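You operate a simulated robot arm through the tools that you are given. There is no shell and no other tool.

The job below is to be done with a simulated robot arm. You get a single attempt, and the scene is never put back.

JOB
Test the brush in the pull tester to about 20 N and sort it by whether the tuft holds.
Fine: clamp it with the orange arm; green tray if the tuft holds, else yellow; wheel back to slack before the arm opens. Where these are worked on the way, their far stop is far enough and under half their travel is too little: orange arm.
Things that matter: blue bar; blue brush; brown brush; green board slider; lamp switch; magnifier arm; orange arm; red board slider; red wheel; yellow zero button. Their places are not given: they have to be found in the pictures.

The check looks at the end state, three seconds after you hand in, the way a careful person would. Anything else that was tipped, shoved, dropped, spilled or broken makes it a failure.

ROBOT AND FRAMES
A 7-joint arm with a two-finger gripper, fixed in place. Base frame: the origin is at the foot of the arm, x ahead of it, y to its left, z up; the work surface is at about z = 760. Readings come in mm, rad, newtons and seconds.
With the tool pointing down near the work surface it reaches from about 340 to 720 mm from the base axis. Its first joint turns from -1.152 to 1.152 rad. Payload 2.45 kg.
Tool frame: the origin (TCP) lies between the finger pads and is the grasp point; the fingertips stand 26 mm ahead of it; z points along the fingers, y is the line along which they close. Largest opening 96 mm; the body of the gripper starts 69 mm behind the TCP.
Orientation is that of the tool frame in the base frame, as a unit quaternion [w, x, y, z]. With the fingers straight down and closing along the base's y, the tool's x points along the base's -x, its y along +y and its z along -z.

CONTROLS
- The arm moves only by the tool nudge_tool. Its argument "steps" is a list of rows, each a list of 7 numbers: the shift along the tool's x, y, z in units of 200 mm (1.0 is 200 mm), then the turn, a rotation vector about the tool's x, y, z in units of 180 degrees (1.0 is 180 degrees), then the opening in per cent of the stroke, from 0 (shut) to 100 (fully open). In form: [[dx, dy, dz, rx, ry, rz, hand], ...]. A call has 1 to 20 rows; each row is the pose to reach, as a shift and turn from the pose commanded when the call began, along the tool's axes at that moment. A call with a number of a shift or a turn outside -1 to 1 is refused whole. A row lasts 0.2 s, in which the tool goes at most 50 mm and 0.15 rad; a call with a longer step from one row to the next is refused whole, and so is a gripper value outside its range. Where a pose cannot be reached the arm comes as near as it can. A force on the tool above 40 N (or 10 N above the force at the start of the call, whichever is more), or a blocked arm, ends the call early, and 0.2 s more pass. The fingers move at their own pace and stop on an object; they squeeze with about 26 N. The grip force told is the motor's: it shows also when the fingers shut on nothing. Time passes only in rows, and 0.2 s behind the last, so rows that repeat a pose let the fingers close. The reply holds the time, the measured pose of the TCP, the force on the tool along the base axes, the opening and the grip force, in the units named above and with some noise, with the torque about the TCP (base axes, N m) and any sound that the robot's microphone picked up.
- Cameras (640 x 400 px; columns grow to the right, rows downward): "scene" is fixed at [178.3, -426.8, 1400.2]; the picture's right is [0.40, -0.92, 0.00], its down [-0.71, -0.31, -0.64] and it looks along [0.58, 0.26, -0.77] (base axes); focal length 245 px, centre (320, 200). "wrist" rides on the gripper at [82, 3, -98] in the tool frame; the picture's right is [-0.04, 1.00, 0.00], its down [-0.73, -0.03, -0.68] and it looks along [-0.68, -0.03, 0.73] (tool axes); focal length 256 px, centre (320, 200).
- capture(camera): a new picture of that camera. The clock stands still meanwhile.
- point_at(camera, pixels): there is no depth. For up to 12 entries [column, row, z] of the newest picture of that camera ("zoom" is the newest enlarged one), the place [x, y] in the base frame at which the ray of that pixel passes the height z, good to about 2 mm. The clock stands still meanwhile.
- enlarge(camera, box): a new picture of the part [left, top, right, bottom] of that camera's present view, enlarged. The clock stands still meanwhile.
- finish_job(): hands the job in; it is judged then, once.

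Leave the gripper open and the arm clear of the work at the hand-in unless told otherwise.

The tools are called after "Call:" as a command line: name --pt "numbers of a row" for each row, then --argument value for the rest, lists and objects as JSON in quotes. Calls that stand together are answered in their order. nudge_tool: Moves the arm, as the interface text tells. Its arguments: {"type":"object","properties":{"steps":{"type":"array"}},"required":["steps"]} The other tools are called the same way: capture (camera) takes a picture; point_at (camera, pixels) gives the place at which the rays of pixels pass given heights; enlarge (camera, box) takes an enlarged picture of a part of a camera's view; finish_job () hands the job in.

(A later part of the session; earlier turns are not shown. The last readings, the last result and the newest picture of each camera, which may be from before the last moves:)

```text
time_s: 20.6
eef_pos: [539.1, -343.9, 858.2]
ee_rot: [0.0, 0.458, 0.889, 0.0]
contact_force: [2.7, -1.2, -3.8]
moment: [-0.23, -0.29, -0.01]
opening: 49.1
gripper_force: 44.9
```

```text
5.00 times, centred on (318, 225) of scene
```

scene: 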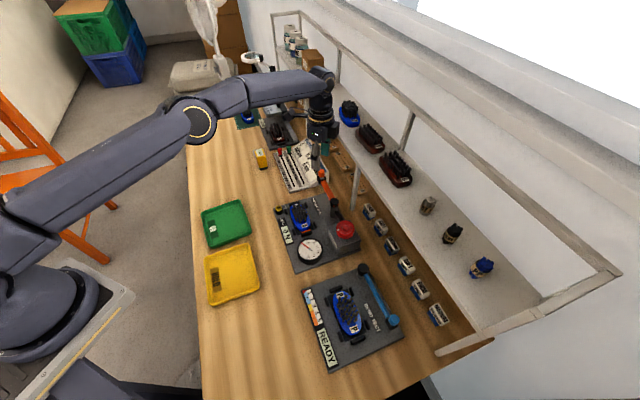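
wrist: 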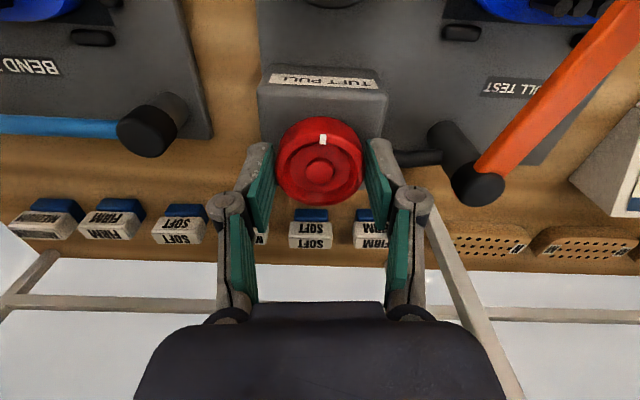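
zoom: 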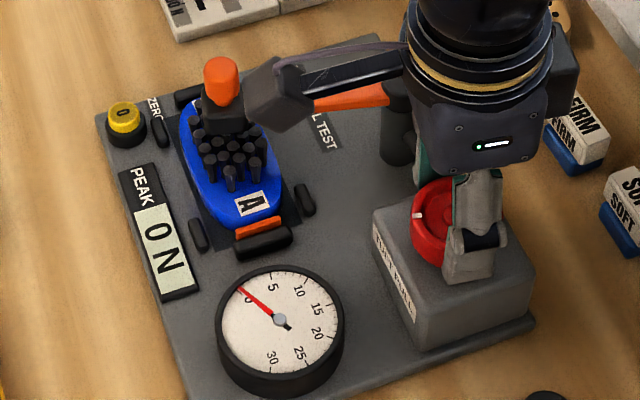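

The wheel turned with the hand (mark moved); the dial still shows ~0, there may be slack. I turn another 25° in the same direction.

Call:
nudge_tool --pt "0 0 0 0 0 0.028 0" --pt "0 0 0 0 0 0.056 0" --pt "0 0 0 0 0 0.084 0" --pt "0 0 0 0 0 0.112 0" --pt "0 0 0 0 0 0.14 0" --pt "0 0 0 0 0 0.14 0"

Call:
enlarge --camera "scene" --box '[260, 185, 376, 265]'

```text
time_s: 22.1
eef_pos: [539.5, -344.0, 857.6]
ee_rot: [0.002, 0.641, 0.768, 0.001]
contact_force: [17.1, -1.7, -9.7]
moment: [-0.41, -0.3, 0.03]
opening: 49.4
gripper_force: 44.9
```

```text
5.00 times, centred on (318, 225) of scene
```

zoom: 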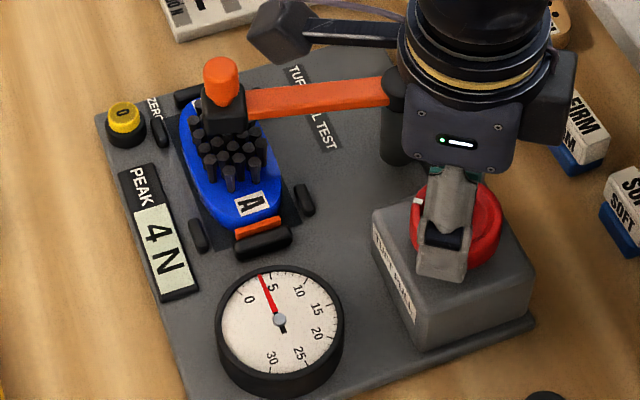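

Clockwise loads it: display 4 N, dial ~4. There's a 17 N side load, so I shift 2 mm toward +x while turning 20° more.

Call:
nudge_tool --pt "0 0.006 -0.003 0 0 0.0 0" --pt "0 0.01 -0.005 0 0 0.028 0" --pt "0 0.01 -0.005 0 0 0.056 0" --pt "0 0.01 -0.005 0 0 0.084 0" --pt "0 0.01 -0.005 0 0 0.112 0" --pt "0 0.01 -0.005 0 0 0.112 0"

Call:
enlarge --camera "scene" --box '[260, 185, 376, 265]'

```text
time_s: 23.4
eef_pos: [540.8, -344.1, 858.3]
ee_rot: [-0.001, 0.765, 0.644, 0.0]
contact_force: [13.5, -2.5, -20.9]
moment: [0.01, -0.32, 0.01]
opening: 49.4
gripper_force: 45.0
```

```text
5.00 times, centred on (318, 225) of scene
```

zoom: 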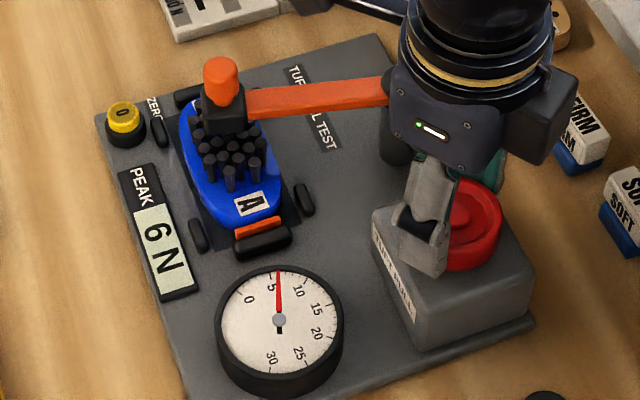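

6 N now. Roughly 0.1–0.15 N per degree. I relax the side/vertical preload and turn a further 60°.

Call:
nudge_tool --pt "0 0.006 0.004 0 0 0.0 0" --pt "0 0.006 0.004 0 0 0.037 0" --pt "0 0.006 0.004 0 0 0.074 0" --pt "0 0.006 0.004 0 0 0.111 0" --pt "0 0.006 0.004 0 0 0.148 0" --pt "0 0.006 0.004 0 0 0.185 0" --pt "0 0.006 0.004 0 0 0.222 0" --pt "0 0.006 0.004 0 0 0.222 0"

Call:
enlarge --camera "scene" --box '[260, 185, 376, 265]'

```text
time_s: 25.2
eef_pos: [542.3, -344.8, 858.1]
ee_rot: [0.002, 0.939, 0.344, 0.0]
contact_force: [13.4, -4.4, -13.7]
moment: [-0.3, -0.26, 0.02]
opening: 49.2
gripper_force: 45.0
```

```text
5.00 times, centred on (318, 225) of scene
```

zoom: 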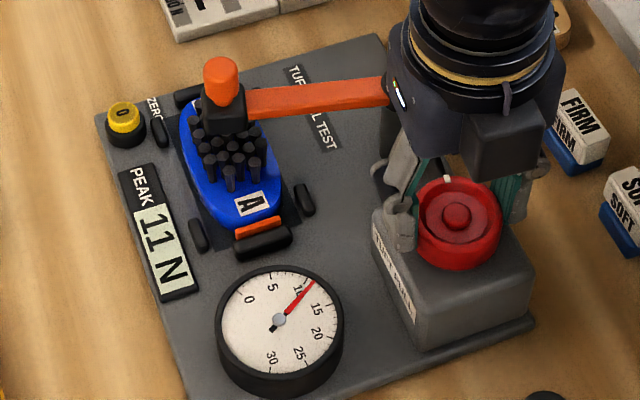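

11 N so far, dial agrees. The camera side is getting close to the shelf, so I release here to regrip; first I open and check whether the wheel holds its place.

Call:
nudge_tool --pt "0 0 0 0 0 0 75" --pt "0 0 0 0 0 0 75" --pt "0 0 -0.05 0 0 0 75" --pt "0 0 -0.15 0 0 0 75"

Call:
enlarge --camera "scene" --box '[260, 185, 376, 265]'

```text
time_s: 26.2
eef_pos: [540.2, -343.7, 889.1]
ee_rot: [-0.001, 0.939, 0.344, 0.0]
contact_force: [-0.5, 1.1, 0.5]
moment: [-0.04, 0.01, 0.0]
opening: 72.4
gripper_force: 0.1
```

```text
5.00 times, centred on (318, 225) of scene
```

zoom: 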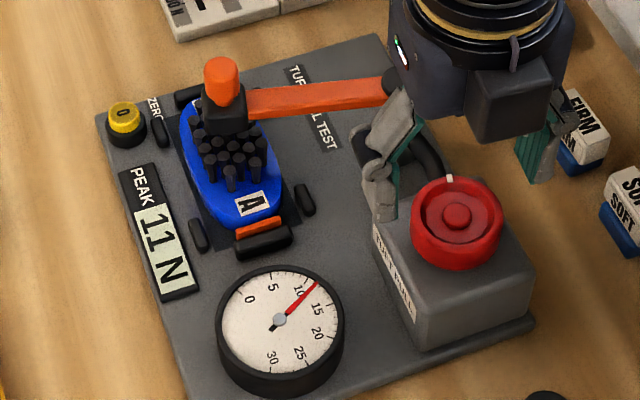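

The load holds at 11 N when released. I rotate the open hand back 110° above the wheel.

Call:
nudge_tool --pt "0.004 0.012 0 0 0 -0.044 80" --pt "0.004 0.012 0 0 0 -0.088 80" --pt "0.004 0.012 0 0 0 -0.132 80" --pt "0.004 0.012 0 0 0 -0.176 80" --pt "0.004 0.012 0 0 0 -0.22 80" --pt "0.004 0.012 0 0 0 -0.264 80" --pt "0.004 0.012 0 0 0 -0.308 80" --pt "0.004 0.012 0 0 0 -0.352 80" --pt "0.004 0.012 0 0 0 -0.396 80" --pt "0.004 0.012 0 0 0 -0.44 80" --pt "0.004 0.012 0 0 0 -0.484 80" --pt "0.004 0.012 0 0 0 -0.528 80" --pt "0.004 0.012 0 0 0 -0.572 80" --pt "0.004 0.012 0 0 0 -0.611 80" --pt "0.004 0.012 0 0 0 -0.611 80"

Call:
capture --camera "wrist"

```text
time_s: 29.4
eef_pos: [544.9, -345.6, 889.4]
ee_rot: [0.0, 0.257, 0.967, 0.0]
contact_force: [-1.6, -0.2, 0.3]
moment: [0.01, 0.03, 0.01]
opening: 76.6
gripper_force: 0.1
```

```text
taken
```

wrist: 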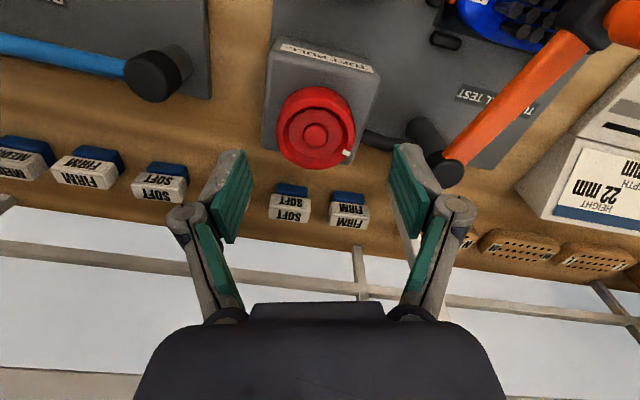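

Call:
enlarge --camera "wrist" --box '[256, 82, 376, 182]'

Call:
point_at --camera "wrist" --pixels '[[316, 132, 843], [316, 132, 840], [316, 126, 843], [276, 128, 843], [355, 128, 843]]'

```text
4.00 times, centred on (316, 132) of wrist
```

zoom: 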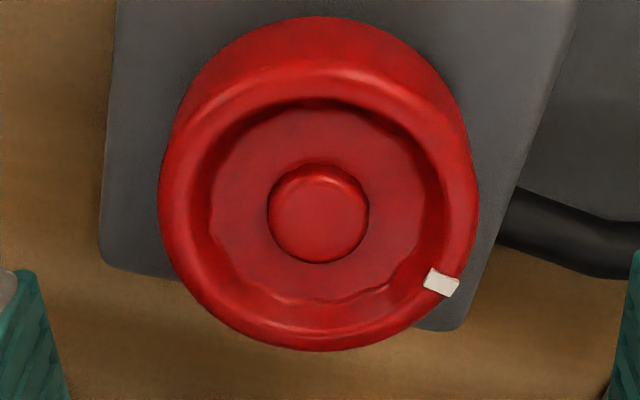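

```text
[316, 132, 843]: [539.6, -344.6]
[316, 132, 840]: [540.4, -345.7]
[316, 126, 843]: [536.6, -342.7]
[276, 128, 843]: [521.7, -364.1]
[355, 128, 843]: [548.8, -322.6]
```

The wheel centre measures (540.5,-345.3). I correct, descend to TCP z 858 and grip again.

Call:
nudge_tool --pt "0.02 -0.0096 0 0 0 0 80" --pt "0.02 -0.0096 0.08 0 0 0 80" --pt "0.02 -0.0096 0.157 0 0 0 80" --pt "0.02 -0.0096 0.157 0 0 0 30" --pt "0.02 -0.0096 0.157 0 0 0 0" --pt "0.02 -0.0096 0.157 0 0 0 0" --pt "0.02 -0.0096 0.157 0 0 0 0"

Call:
enlarge --camera "scene" --box '[260, 185, 376, 265]'

```text
time_s: 31.1
eef_pos: [539.6, -346.2, 856.7]
ee_rot: [0.001, 0.257, 0.966, -0.001]
contact_force: [-1.7, -5.0, -0.7]
moment: [-0.26, -0.01, -0.01]
opening: 49.4
gripper_force: 45.1
```

```text
5.00 times, centred on (318, 225) of scene
```

zoom: 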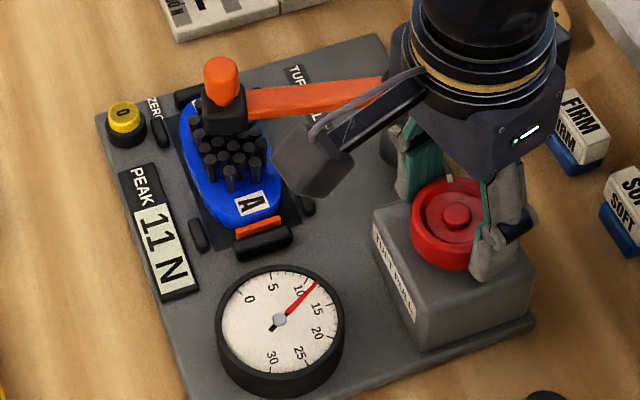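

Gripped again. Turn 45° clockwise and read.

Call:
nudge_tool --pt "0 0 0 0 0 0.036 0" --pt "0 0 0 0 0 0.072 0" --pt "0 0 0 0 0 0.108 0" --pt "0 0 0 0 0 0.144 0" --pt "0 0 0 0 0 0.18 0" --pt "0 0 0 0 0 0.216 0" --pt "0 0 0 0 0 0.25 0" --pt "0 0 0 0 0 0.25 0"

Call:
enlarge --camera "scene" --box '[260, 185, 376, 265]'

```text
time_s: 32.9
eef_pos: [540.5, -346.3, 857.6]
ee_rot: [0.001, 0.608, 0.794, 0.0]
contact_force: [6.6, -8.2, -5.8]
moment: [-0.78, -0.47, 0.0]
opening: 49.2
gripper_force: 44.7
```

```text
5.00 times, centred on (318, 225) of scene
```

zoom: 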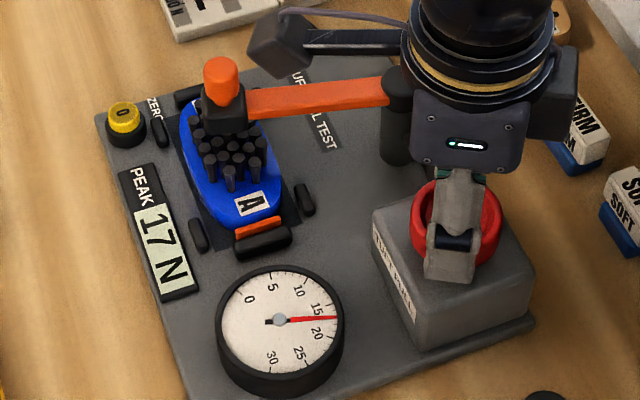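

17 N and holding. Next 15° more.

Call:
nudge_tool --pt "0 0 0 0 0 0.028 0" --pt "0 0 0 0 0 0.056 0" --pt "0 0 0 0 0 0.083 0" --pt "0 0 0 0 0 0.083 0"

Call:
enlarge --camera "scene" --box '[260, 185, 376, 265]'

```text
time_s: 33.9
eef_pos: [539.4, -345.4, 857.1]
ee_rot: [0.002, 0.706, 0.708, 0.001]
contact_force: [14.6, -7.1, -4.8]
moment: [-0.19, -0.15, -0.03]
opening: 49.5
gripper_force: 45.0
```

```text
5.00 times, centred on (318, 225) of scene
```

zoom: 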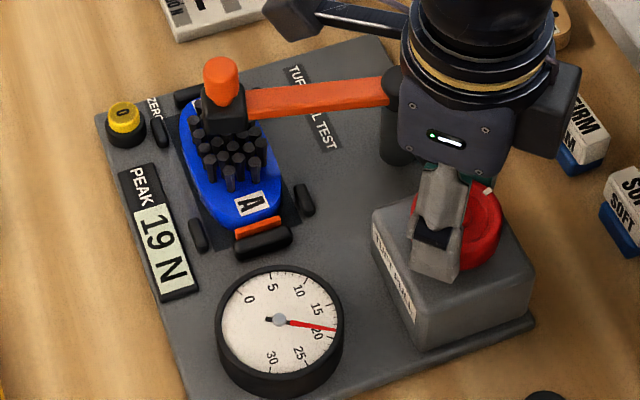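

19 N and holding. 8° more for about 20 N.

Call:
nudge_tool --pt "0 0 0 0 0 0.022 0" --pt "0 0 0 0 0 0.045 0" --pt "0 0 0 0 0 0.045 0"

Call:
enlarge --camera "scene" --box '[260, 185, 376, 265]'

```text
time_s: 34.6
eef_pos: [541.6, -345.0, 856.9]
ee_rot: [0.002, 0.754, 0.657, 0.001]
contact_force: [17.7, -11.4, -6.9]
moment: [0.57, -0.26, 0.03]
opening: 49.3
gripper_force: 44.9
```

```text
5.00 times, centred on (318, 225) of scene
```

zoom: 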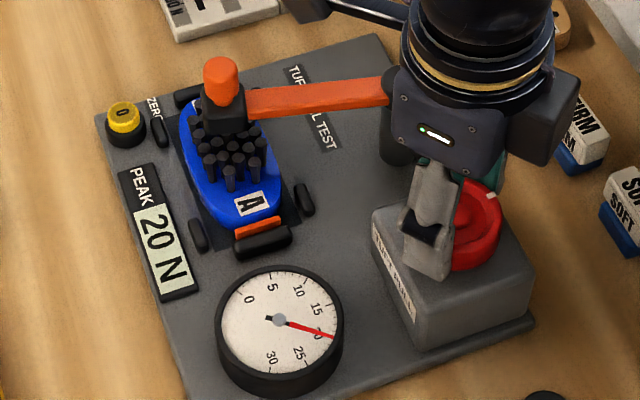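

20 N on both dial and display. I hold it for about two seconds to see whether the tuft keeps the load.

Call:
nudge_tool --pt "0 0 0 0 0 0 0" --pt "0 0 0 0 0 0 0" --pt "0 0 0 0 0 0 0" --pt "0 0 0 0 0 0 0" --pt "0 0 0 0 0 0 0" --pt "0 0 0 0 0 0 0" --pt "0 0 0 0 0 0 0" --pt "0 0 0 0 0 0 0" --pt "0 0 0 0 0 0 0" --pt "0 0 0 0 0 0 0"

Call:
enlarge --camera "scene" --box '[260, 185, 376, 265]'

Call:
enlarge --camera "scene" --box '[280, 190, 330, 265]'

```text
time_s: 36.9
eef_pos: [541.0, -345.4, 857.5]
ee_rot: [0.002, 0.753, 0.657, 0.0]
contact_force: [19.9, -6.3, -5.3]
moment: [-0.18, -0.4, 0.04]
opening: 49.4
gripper_force: 45.0
```

```text
5.00 times, centred on (318, 225) of scene
```

zoom: 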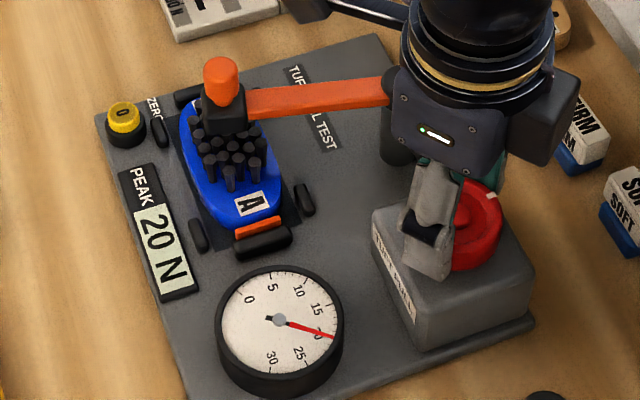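

```text
5.33 times, centred on (305, 228) of scene
```

zoom: 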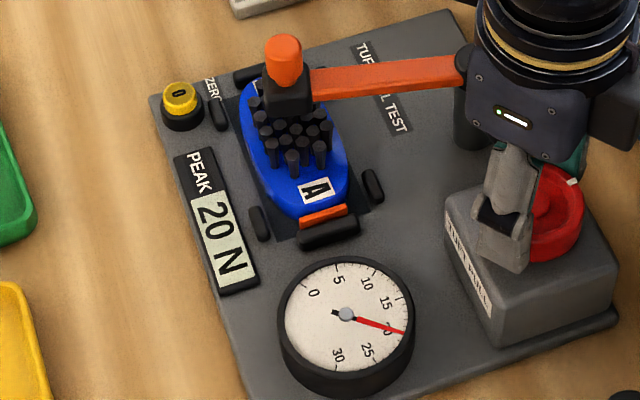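

The tuft holds at 20 N (dial steady at 20) → green tray later. Now unwind: turn counter-clockwise 80° first, easing the side load.

Call:
nudge_tool --pt "0 0.005 0.003 0 0 -0.02 0" --pt "0 0.007 0.003 0 0 -0.06 0" --pt "0 0.007 0.003 0 0 -0.1 0" --pt "0 0.007 0.003 0 0 -0.14 0" --pt "0 0.007 0.003 0 0 -0.18 0" --pt "0 0.007 0.003 0 0 -0.22 0" --pt "0 0.007 0.003 0 0 -0.26 0" --pt "0 0.007 0.003 0 0 -0.3 0" --pt "0 0.007 0.003 0 0 -0.34 0" --pt "0 0.007 0.003 0 0 -0.38 0" --pt "0 0.007 0.003 0 0 -0.42 0" --pt "0 0.007 0.003 0 0 -0.444 0" --pt "0 0.007 0.003 0 0 -0.444 0"

Call:
enlarge --camera "scene" --box '[260, 185, 376, 265]'

```text
time_s: 39.6
eef_pos: [538.3, -345.6, 855.9]
ee_rot: [-0.001, 0.155, 0.988, -0.002]
contact_force: [-14.3, -3.6, 27.8]
moment: [0.11, 0.54, -0.01]
opening: 49.3
gripper_force: 44.8
```

```text
5.00 times, centred on (318, 225) of scene
```

zoom: 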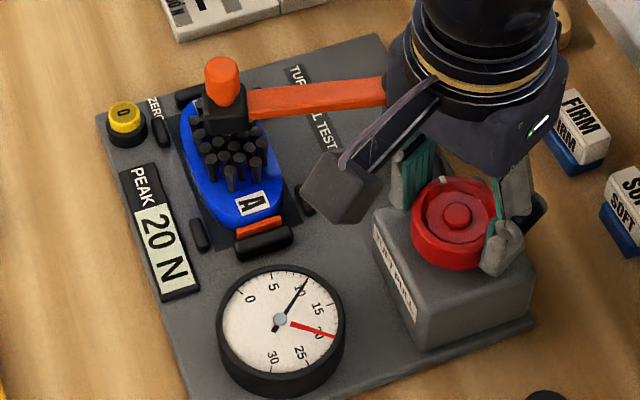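

The black live needle falls (≈10 N), the red peak needle stays at 20. I ease the vertical load and continue 60° counter-clockwise.

Call:
nudge_tool --pt "0.006 0 -0.007 0 0 0 0" --pt "0.006 0 -0.007 0 0 -0.04 0" --pt "0.006 0 -0.007 0 0 -0.08 0" --pt "0.006 0 -0.007 0 0 -0.12 0" --pt "0.006 0 -0.007 0 0 -0.16 0" --pt "0.006 0 -0.007 0 0 -0.2 0" --pt "0.006 0 -0.007 0 0 -0.24 0" --pt "0.006 0 -0.007 0 0 -0.28 0" --pt "0.006 0 -0.007 0 0 -0.32 0" --pt "0.006 0 -0.007 0 0 -0.333 0" --pt "0.006 0 -0.007 0 0 -0.333 0"

Call:
enlarge --camera "scene" --box '[260, 185, 376, 265]'

```text
time_s: 42.0
eef_pos: [539.8, -346.3, 856.9]
ee_rot: [-0.001, -0.359, 0.933, -0.003]
contact_force: [5.9, -28.2, -23.1]
moment: [-0.38, -0.38, -0.04]
opening: 49.3
gripper_force: 44.7
```

```text
5.00 times, centred on (318, 225) of scene
```

zoom: 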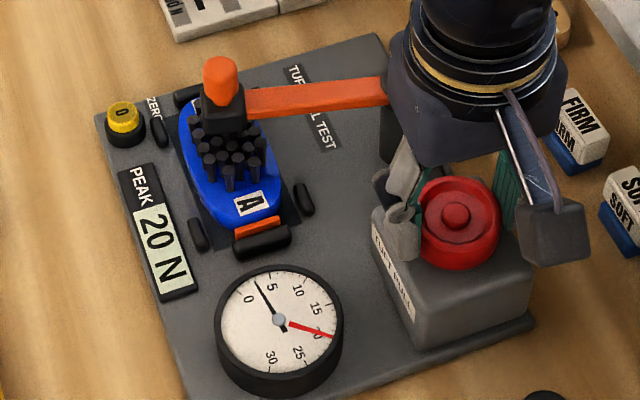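

Live load ≈3 N. I release, lift, and rotate the open hand back 110° for the last part.

Call:
nudge_tool --pt "0 0 0 0 0 0 80" --pt "0 0 0 0 0 0 80" --pt "0 0 0 0 0 0 80" --pt "0 0 -0.08 0 0 0.04 80" --pt "0 0 -0.15 0 0 0.08 80" --pt "0 0 -0.15 0 0 0.12 80" --pt "0 0 -0.15 0 0 0.16 80" --pt "0 0 -0.15 0 0 0.2 80" --pt "0 0 -0.15 0 0 0.24 80" --pt "0 0 -0.15 0 0 0.28 80" --pt "0 0 -0.15 0 0 0.32 80" --pt "0 0 -0.15 0 0 0.36 80" --pt "0 0 -0.15 0 0 0.4 80" --pt "0 0 -0.15 0 0 0.44 80" --pt "0 0 -0.15 0 0 0.48 80" --pt "0 0 -0.15 0 0 0.52 80" --pt "0 0 -0.15 0 0 0.56 80" --pt "0 0 -0.15 0 0 0.6 80" --pt "0 0 -0.15 0 0 0.611 80" --pt "0 0 -0.15 0 0 0.611 80"

Call:
enlarge --camera "scene" --box '[260, 185, 376, 265]'

Call:
capture --camera "wrist"

Call:
enlarge --camera "wrist" --box '[256, 82, 376, 182]'

```text
time_s: 46.2
eef_pos: [538.7, -345.1, 888.1]
ee_rot: [0.001, 0.56, 0.829, 0.0]
contact_force: [0.4, -0.6, 0.3]
moment: [-0.03, 0.04, -0.03]
opening: 76.6
gripper_force: 0.0
```

```text
5.00 times, centred on (318, 225) of scene
```

zoom: 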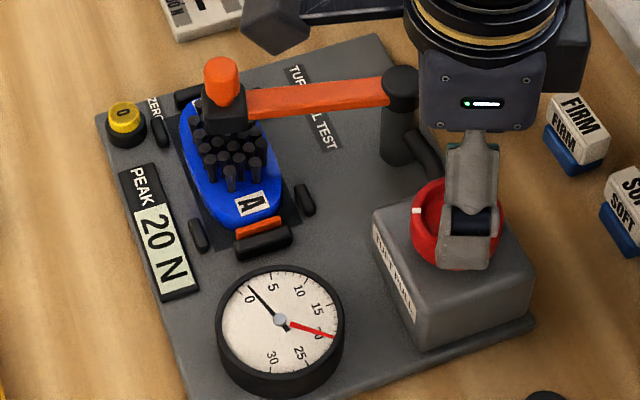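

```text
taken
```

wrist: 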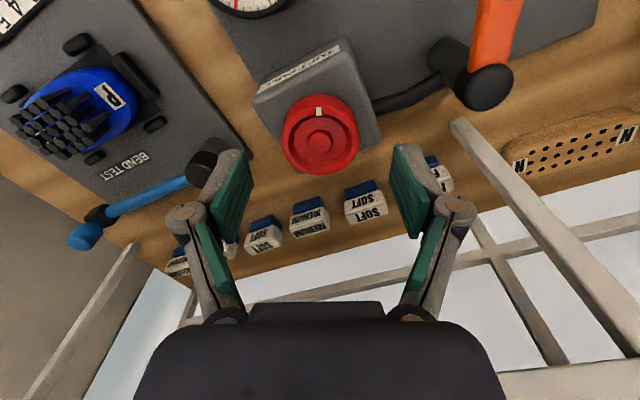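

```text
4.00 times, centred on (316, 132) of wrist
```

zoom: 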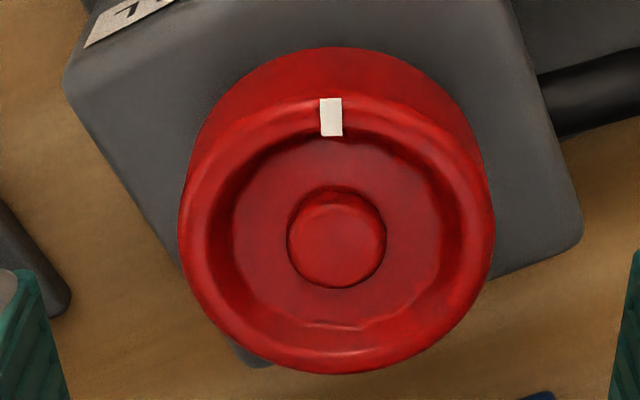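

Live needle ≈2 N; the wheel mark is ~28° short of its start position. Hand is centred. I descend, grip, and turn 30° more counter-clockwise.

Call:
nudge_tool --pt "0 0 0.08 0 0 0 80" --pt "0 0 0.153 0 0 0 80" --pt "0 0 0.153 0 0 0 30" --pt "0 0 0.153 0 0 0 0" --pt "0 0 0.153 0 0 0 0" --pt "0 0 0.153 0 0 0 0" --pt "0 0 0.153 0 0 -0.035 0" --pt "0 0 0.153 0 0 -0.07 0" --pt "0 0 0.153 0 0 -0.105 0" --pt "0 0 0.153 0 0 -0.14 0" --pt "0 0 0.153 0 0 -0.165 0" --pt "0 0 0.153 0 0 -0.165 0"

Call:
enlarge --camera "scene" --box '[260, 185, 376, 265]'

Call:
capture --camera "wrist"

```text
time_s: 48.9
eef_pos: [540.1, -344.5, 858.0]
ee_rot: [0.0, 0.327, 0.945, -0.001]
contact_force: [-6.7, -5.0, -0.1]
moment: [0.05, 0.02, -0.45]
opening: 49.4
gripper_force: 44.7
```

```text
5.00 times, centred on (318, 225) of scene
```

zoom: 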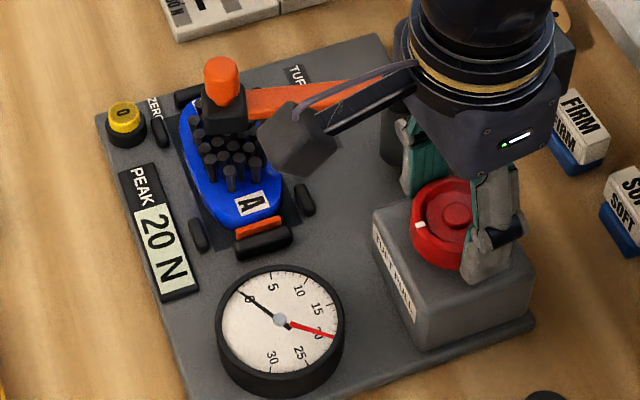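

```text
taken
```

wrist: 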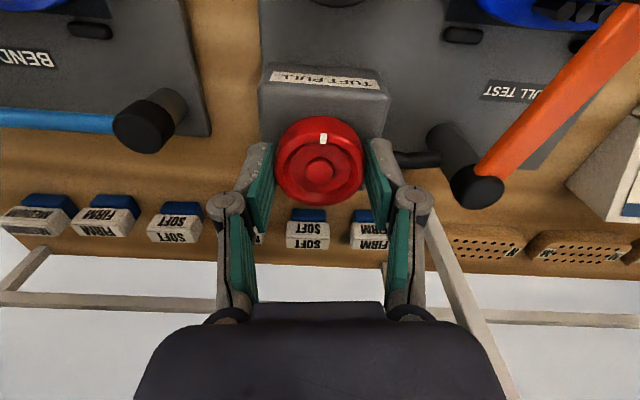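

Live needle back to 0 — slack. I open, lift, and move above the orange knob (≈(561,-186)) with the same yaw as before.

Call:
nudge_tool --pt "0 0 0 0 0 0 80" --pt "0 0 0 0 0 0 80" --pt "0 0 0 0 0 0 80" --pt "0 0 -0.15 0 0 0 80" --pt "0 0 -0.3 0 0 0 80" --pt "0 0 -0.45 0 0 0 80" --pt "0.05 0.086 -0.45 0 0 0.036 60" --pt "0.1 0.172 -0.45 0 0 0.072 60" --pt "0.15 0.258 -0.45 0 0 0.108 60" --pt "0.2 0.345 -0.45 0 0 0.144 60" --pt "0.25 0.43 -0.45 0 0 0.18 60" --pt "0.3 0.517 -0.45 0 0 0.216 60" --pt "0.35 0.604 -0.45 0 0 0.252 60" --pt "0.405 0.69 -0.45 0 0 0.288 60" --pt "0.405 0.69 -0.45 0 0 0.288 60"

Call:
capture --camera "wrist"

Call:
enlarge --camera "scene" --box '[260, 165, 376, 265]'

```text
time_s: 52.0
eef_pos: [560.7, -185.4, 948.3]
ee_rot: [0.001, 0.708, 0.706, 0.0]
contact_force: [-0.4, 0.3, 0.5]
moment: [0.01, 0.03, 0.02]
opening: 57.7
gripper_force: 0.0
```

```text
taken
```

wrist: 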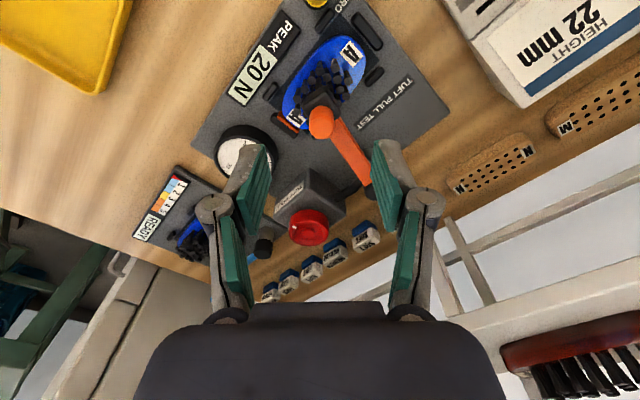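

```text
4.00 times, centred on (318, 215) of scene
```

zoom: 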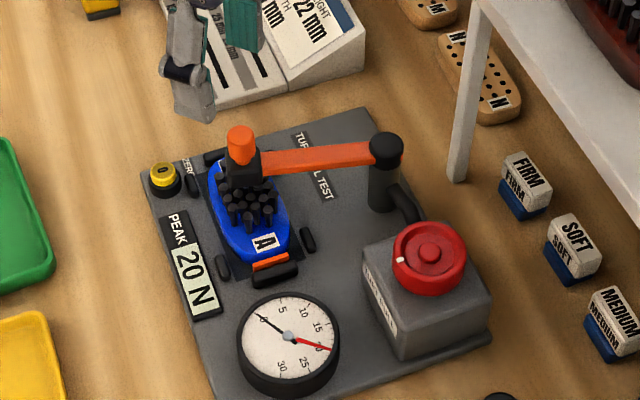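

Slack confirmed (black needle 0, peak 20). I descend over the knob, close, and check.

Call:
nudge_tool --pt "-0.004 0.006 0.12 0 0 0 60" --pt "-0.004 0.006 0.24 0 0 0 60" --pt "-0.004 0.006 0.358 0 0 0 60" --pt "-0.004 0.006 0.358 0 0 0 60" --pt "-0.004 0.006 0.358 0 0 0 0" --pt "-0.004 0.006 0.358 0 0 0 0" --pt "-0.004 0.006 0.358 0 0 0 0" --pt "-0.004 0.006 0.358 0 0 0 0"

```text
time_s: 53.9
eef_pos: [561.6, -186.4, 875.8]
ee_rot: [0.001, 0.707, 0.707, -0.001]
contact_force: [0.1, 0.8, -1.4]
moment: [0.12, 0.03, 0.0]
opening: 19.4
gripper_force: 44.6
```

Gripped. I swing the arm back open along the arc (refined pivot (614,-279.5), radius 107), first half.

Call:
nudge_tool --pt "0.026 0.053 0 0 0 0 0" --pt "0.045 0.1055 0 0 0 0 0" --pt "0.0585 0.1595 0 0 0 0 0" --pt "0.0665 0.215 0 0 0 0 0" --pt "0.0685 0.271 0 0 0 0 0" --pt "0.0645 0.3265 0 0 0 0 0"

Call:
enlarge --camera "scene" --box '[260, 165, 376, 265]'

```text
time_s: 55.2
eef_pos: [628.8, -174.1, 875.5]
ee_rot: [0.002, 0.707, 0.707, -0.001]
contact_force: [-2.0, 1.4, -0.7]
moment: [-0.42, -0.06, -0.2]
opening: 19.4
gripper_force: 44.2
```

```text
4.00 times, centred on (318, 215) of scene
```

zoom: 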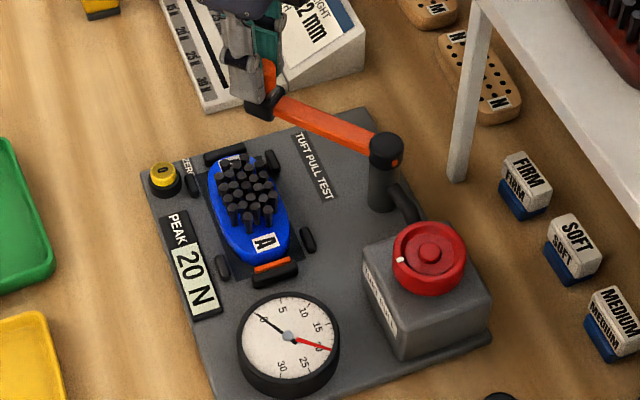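

Low forces, brush stays in place. I continue to the open position.

Call:
nudge_tool --pt "-0.0095 0.055 0 0 0 0 0" --pt "-0.025 0.109 0 0 0 0 0" --pt "-0.046 0.1605 0 0 0 0 0" --pt "-0.0725 0.21 0 0 0 0 0" --pt "-0.1035 0.2565 0 0 0 0 0" --pt "-0.1395 0.299 0 0 0 0 0" --pt "-0.159 0.319 0 0 0 0 0" --pt "-0.159 0.319 0 0 0 0 0"

Call:
enlarge --camera "scene" --box '[260, 165, 376, 265]'

```text
time_s: 57.0
eef_pos: [691.1, -205.8, 876.1]
ee_rot: [0.001, 0.708, 0.707, 0.0]
contact_force: [-0.5, 1.1, 8.0]
moment: [-0.04, 0.05, -0.1]
opening: 19.2
gripper_force: 44.6
```

```text
4.00 times, centred on (318, 215) of scene
```

zoom: 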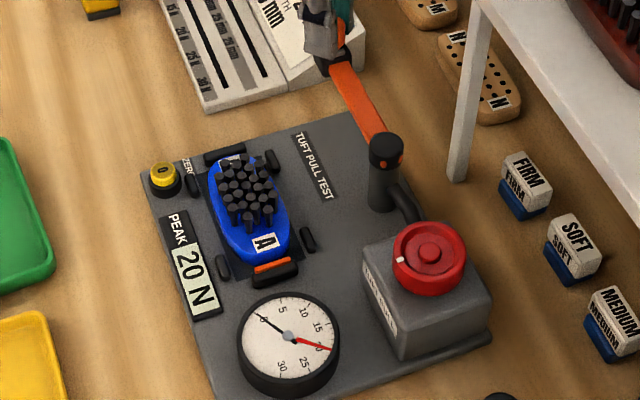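

The arm is back at its open rest. I release, lift, and move over the brush with the fingers closing across its width (yaw +42°).

Call:
nudge_tool --pt "0 0 0 0 0 0 60" --pt "0 0 0 0 0 0 60" --pt "0 0 0 0 0 0 60" --pt "0 0 -0.12 0 0 0 60" --pt "0 0 -0.25 0 0 0 60" --pt "0.008 -0.092 -0.25 0 0 0.033 80" --pt "0.016 -0.184 -0.25 0 0 0.066 80" --pt "0.024 -0.276 -0.25 0 0 0.099 90" --pt "0.032 -0.368 -0.25 0 0 0.132 90" --pt "0.04 -0.46 -0.25 0 0 0.165 90" --pt "0.048 -0.553 -0.25 0 0 0.199 90" --pt "0.055 -0.645 -0.25 0 0 0.233 90" --pt "0.055 -0.645 -0.25 0 0 0.233 90"

Call:
capture --camera "wrist"

Call:
capture --camera "scene"

```text
time_s: 59.9
eef_pos: [561.1, -195.3, 925.8]
ee_rot: [0.0, 0.914, 0.406, 0.0]
contact_force: [-0.6, -0.3, -0.1]
moment: [0.0, -0.01, 0.03]
opening: 86.5
gripper_force: 0.1
```

```text
taken
```

wrist: 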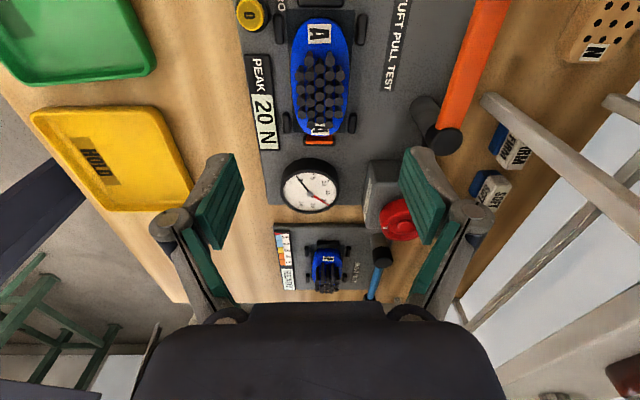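

```text
taken
```

scene: 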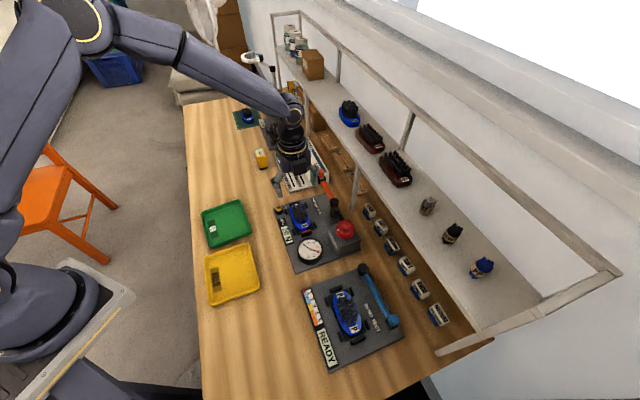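

The brush is aligned with the tool. I enlarge to measure body width and the free spots at its sides.

Call:
enlarge --camera "wrist" --box '[240, 0, 400, 160]'

Call:
point_at --camera "wrist" --pixels '[[291, 75, 785], [353, 75, 785], [321, 20, 785], [321, 137, 785], [321, 80, 810], [321, 75, 785]]'

Call:
enlarge --camera "scene" --box '[278, 190, 328, 240]'

```text
2.50 times, centred on (320, 80) of wrist
```

zoom: 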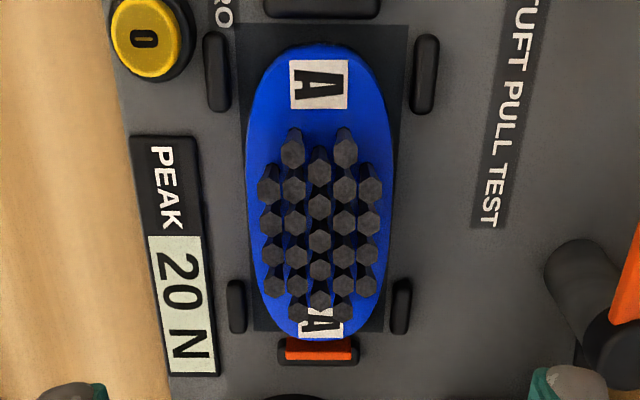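

```text
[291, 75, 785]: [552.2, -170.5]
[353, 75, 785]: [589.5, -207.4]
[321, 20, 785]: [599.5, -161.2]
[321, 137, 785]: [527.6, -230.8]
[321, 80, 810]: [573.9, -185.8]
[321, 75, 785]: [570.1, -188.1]
```

```text
8.00 times, centred on (303, 215) of scene
```

zoom: 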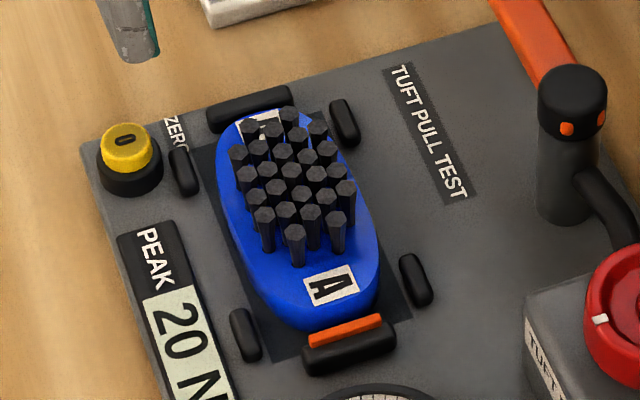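

The brush centre ≈(563.5,-196), body ≈52 × 100 mm. I descend with a 62 mm opening to TCP z≈835 first and look.

Call:
nudge_tool --pt "0.005 0.009 0.1 0 0 0 65" --pt "0.005 0.009 0.2 0 0 0 65" --pt "0.005 0.009 0.3 0 0 0 65" --pt "0.005 0.009 0.4 0 0 0 65" --pt "0.005 0.009 0.455 0 0 0 65" --pt "0.005 0.009 0.455 0 0 0 65"

Call:
capture --camera "wrist"

Call:
enlarge --camera "scene" --box '[270, 170, 350, 240]'

```text
time_s: 61.2
eef_pos: [562.6, -196.2, 834.6]
ee_rot: [0.0, 0.914, 0.406, 0.0]
contact_force: [-0.8, 0.0, -0.7]
moment: [-0.01, -0.03, -0.05]
opening: 62.4
gripper_force: 0.0
```

```text
taken
```

wrist: 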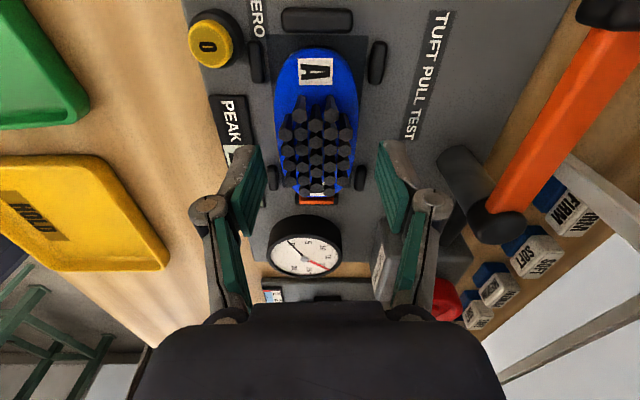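

```text
5.71 times, centred on (310, 205) of scene
```

zoom: 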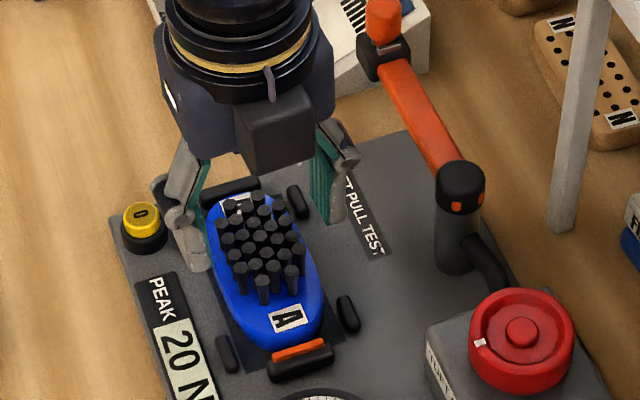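

Call:
point_at --camera "wrist" --pixels '[[318, 47, 780], [318, 197, 780], [279, 110, 785], [358, 110, 785], [318, 150, 785], [255, 45, 780], [244, 95, 775], [247, 145, 775]]'

Call:
enlarge --camera "wrist" --box '[220, 30, 420, 220]'

```text
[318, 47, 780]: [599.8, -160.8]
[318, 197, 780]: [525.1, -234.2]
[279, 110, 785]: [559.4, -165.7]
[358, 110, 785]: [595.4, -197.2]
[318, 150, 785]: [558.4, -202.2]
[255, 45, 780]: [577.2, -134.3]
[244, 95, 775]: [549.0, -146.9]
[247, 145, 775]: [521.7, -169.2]
```

```text
2.11 times, centred on (320, 125) of wrist
```

zoom: 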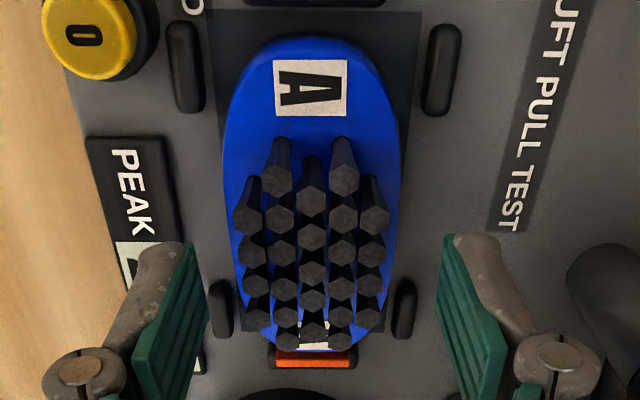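

The tool is centred on the brush within 1 mm. I go down to TCP z≈804 (tips ≈778) and close gently on the body.

Call:
nudge_tool --pt "0 0 0.07 0 0 0 65" --pt "0 0 0.12 0 0 0 65" --pt "0 0 0.152 0 0 0 65" --pt "0 0 0.152 0 0 0 65" --pt "0 0 0.152 0 0 0 30" --pt "0 0 0.152 0 0 0 30" --pt "0 0 0.152 0 0 0 30" --pt "0 0 0.152 0 0 0 30"

Call:
capture --camera "wrist"

Call:
enlarge --camera "scene" --box '[270, 170, 350, 240]'

```text
time_s: 63.0
eef_pos: [563.6, -196.1, 805.3]
ee_rot: [0.0, 0.914, 0.406, 0.0]
contact_force: [0.1, 0.0, 1.2]
moment: [0.04, -0.03, 0.02]
opening: 51.1
gripper_force: 25.6
```

```text
taken
```

wrist: 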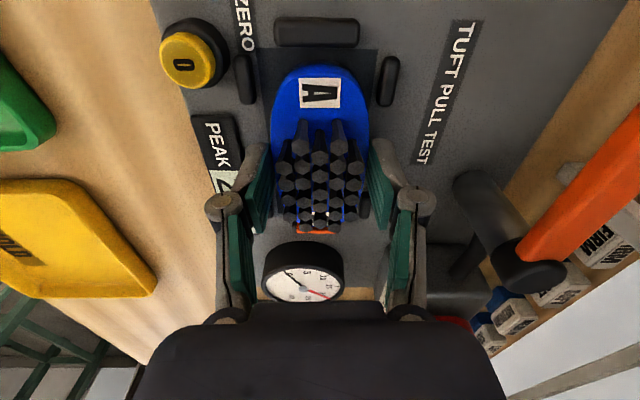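

```text
5.71 times, centred on (310, 205) of scene
```

zoom: 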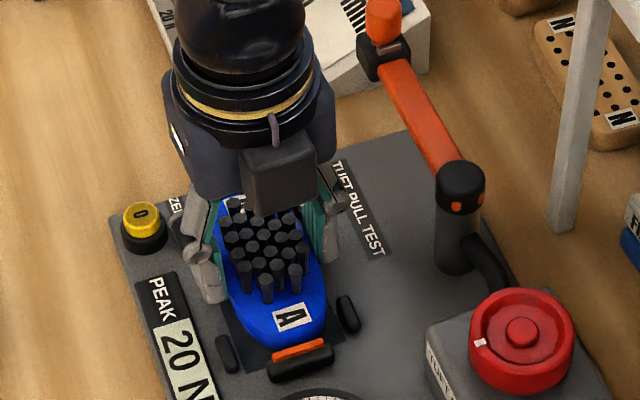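

Gripped at 51 mm. I lift straight up and check that the brush comes along.

Call:
nudge_tool --pt "0 0 0 0 0 0 0" --pt "0 0 -0.03 0 0 0 0" --pt "0 0 -0.1 0 0 0 0" --pt "0 0 -0.2 0 0 0 0" --pt "0 0 -0.3 0 0 0 0" --pt "0 0 -0.4 0 0 0 0" --pt "0 0 -0.5 0 0 0 0" --pt "0 0 -0.5 0 0 0 0"

Call:
capture --camera "wrist"

Call:
capture --camera "scene"

Call:
enlarge --camera "scene" --box '[190, 185, 270, 265]'

Call:
point_at --camera "scene" --pixels '[[202, 212, 775], [242, 200, 775], [251, 236, 775], [210, 248, 775], [226, 225, 763]]'

```text
time_s: 64.8
eef_pos: [565.0, -195.0, 904.8]
ee_rot: [0.0, 0.914, 0.407, 0.0]
contact_force: [0.0, 0.2, -0.1]
moment: [0.02, 0.03, -0.01]
opening: 0.1
gripper_force: 26.2
```

```text
taken
```

wrist: 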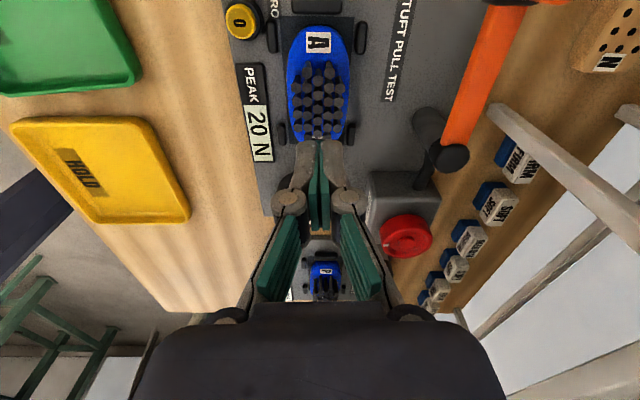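

```text
taken
```

scene: 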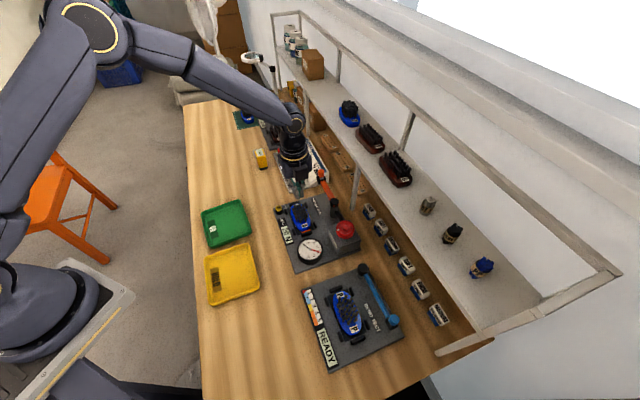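

```text
5.00 times, centred on (230, 225) of scene
```

zoom: 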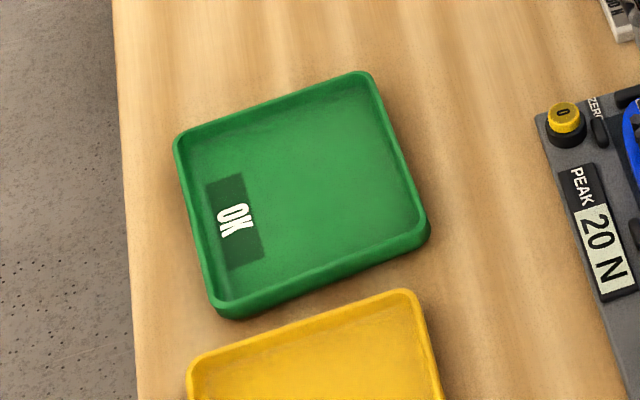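

```text
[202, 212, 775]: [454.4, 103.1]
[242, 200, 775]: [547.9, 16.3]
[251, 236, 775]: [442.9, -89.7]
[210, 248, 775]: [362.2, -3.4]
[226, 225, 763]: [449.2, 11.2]
```

The fingers slipped off the rounded top edge: the opening reads 0 and the brush is still in its nest. I check that it's undisturbed and measure the plate height to grip lower.

Call:
enlarge --camera "wrist" --box '[240, 0, 420, 150]'

Call:
enlarge --camera "scene" --box '[278, 190, 328, 240]'

```text
2.67 times, centred on (330, 75) of wrist
```

zoom: 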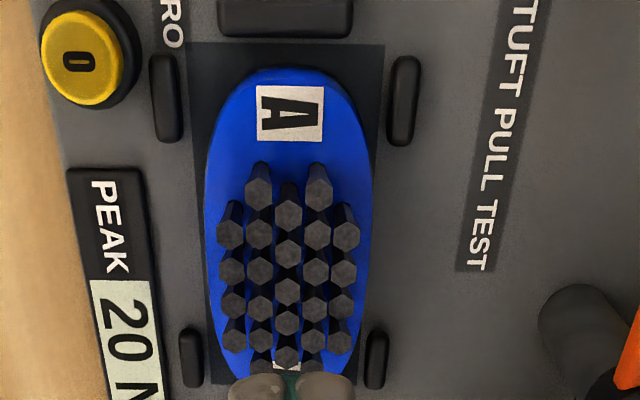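

```text
8.00 times, centred on (303, 215) of scene
```

zoom: 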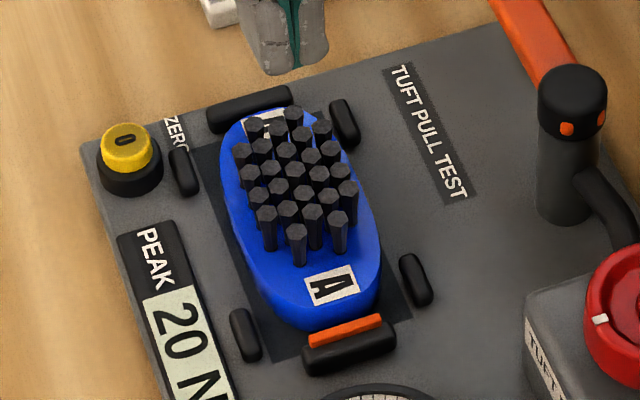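

Call:
point_at --camera "wrist" --pixels '[[388, 101.6, 765], [388, 101.6, 770], [388, 101.6, 775], [388, 101.6, 780], [315, 26, 775], [315, 26, 780], [271, 77, 780], [352, 77, 780]]'

Call:
point_at --camera "scene" --pixels '[[320.5, 214.9, 765], [320.5, 214.9, 770], [320.5, 214.9, 775], [320.5, 214.9, 780]]'

```text
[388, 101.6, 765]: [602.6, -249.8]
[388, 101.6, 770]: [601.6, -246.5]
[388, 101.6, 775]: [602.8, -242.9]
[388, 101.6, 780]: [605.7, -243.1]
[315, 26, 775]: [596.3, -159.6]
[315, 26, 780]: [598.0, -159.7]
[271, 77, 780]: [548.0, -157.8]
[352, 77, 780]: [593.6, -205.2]
```

```text
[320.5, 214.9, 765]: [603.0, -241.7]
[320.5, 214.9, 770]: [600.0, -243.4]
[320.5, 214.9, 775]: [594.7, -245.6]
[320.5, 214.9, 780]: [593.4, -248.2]
```

The plate top is at z≈770, so I need tips at ≈772. I reopen to 62 mm at height, descend again.

Call:
nudge_tool --pt "-0.014 -0.002 0 0 0 0 65" --pt "-0.014 -0.002 0 0 0 0 65" --pt "-0.014 -0.002 0 0 0 0 65" --pt "-0.014 -0.002 0 0 0 0 65" --pt "-0.014 -0.002 0.15 0 0 0 65" --pt "-0.014 -0.002 0.3 0 0 0 65" --pt "-0.014 -0.002 0.42 0 0 0 65" --pt "-0.014 -0.002 0.5 0 0 0 65" --pt "-0.014 -0.002 0.5 0 0 0 65"

Call:
nudge_tool --pt "0 0 0.012 0 0 0 65" --pt "0 0 0.024 0 0 0 65" --pt "0 0 0.032 0 0 0 65" --pt "0 0 0.032 0 0 0 65"

Call:
capture --camera "wrist"

Call:
enlarge --camera "wrist" --box '[220, 50, 420, 250]'

```text
time_s: 66.8
eef_pos: [563.2, -198.6, 803.7]
ee_rot: [0.001, 0.914, 0.407, 0.001]
contact_force: [-0.7, 0.5, -0.6]
moment: [0.03, 0.0, -0.02]
opening: 62.3
gripper_force: 0.0
```

```text
time_s: 67.8
eef_pos: [562.7, -197.5, 797.8]
ee_rot: [0.001, 0.913, 0.407, 0.0]
contact_force: [-0.2, 0.6, 0.3]
moment: [0.0, 0.04, -0.01]
opening: 62.4
gripper_force: 0.1
```

```text
taken
```

wrist: 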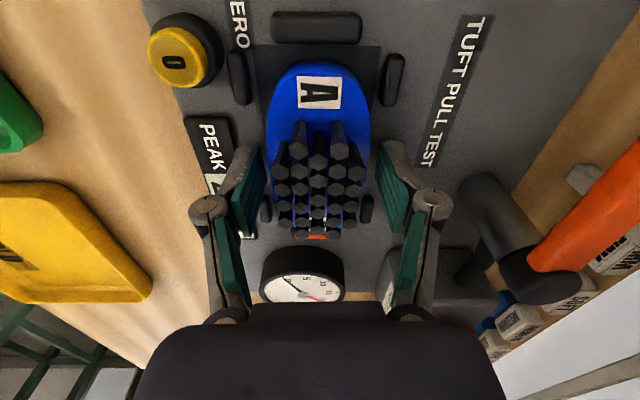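

```text
2.00 times, centred on (320, 150) of wrist
```

zoom: 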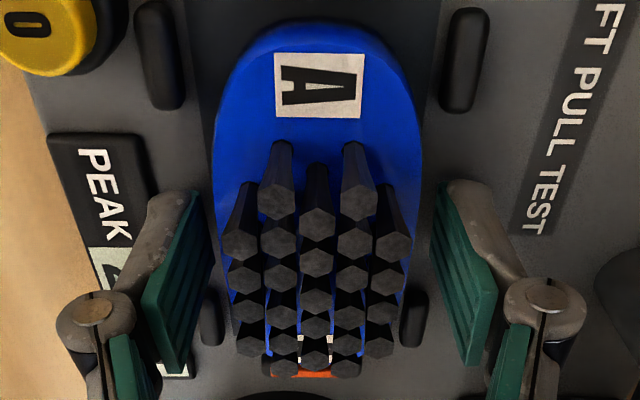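

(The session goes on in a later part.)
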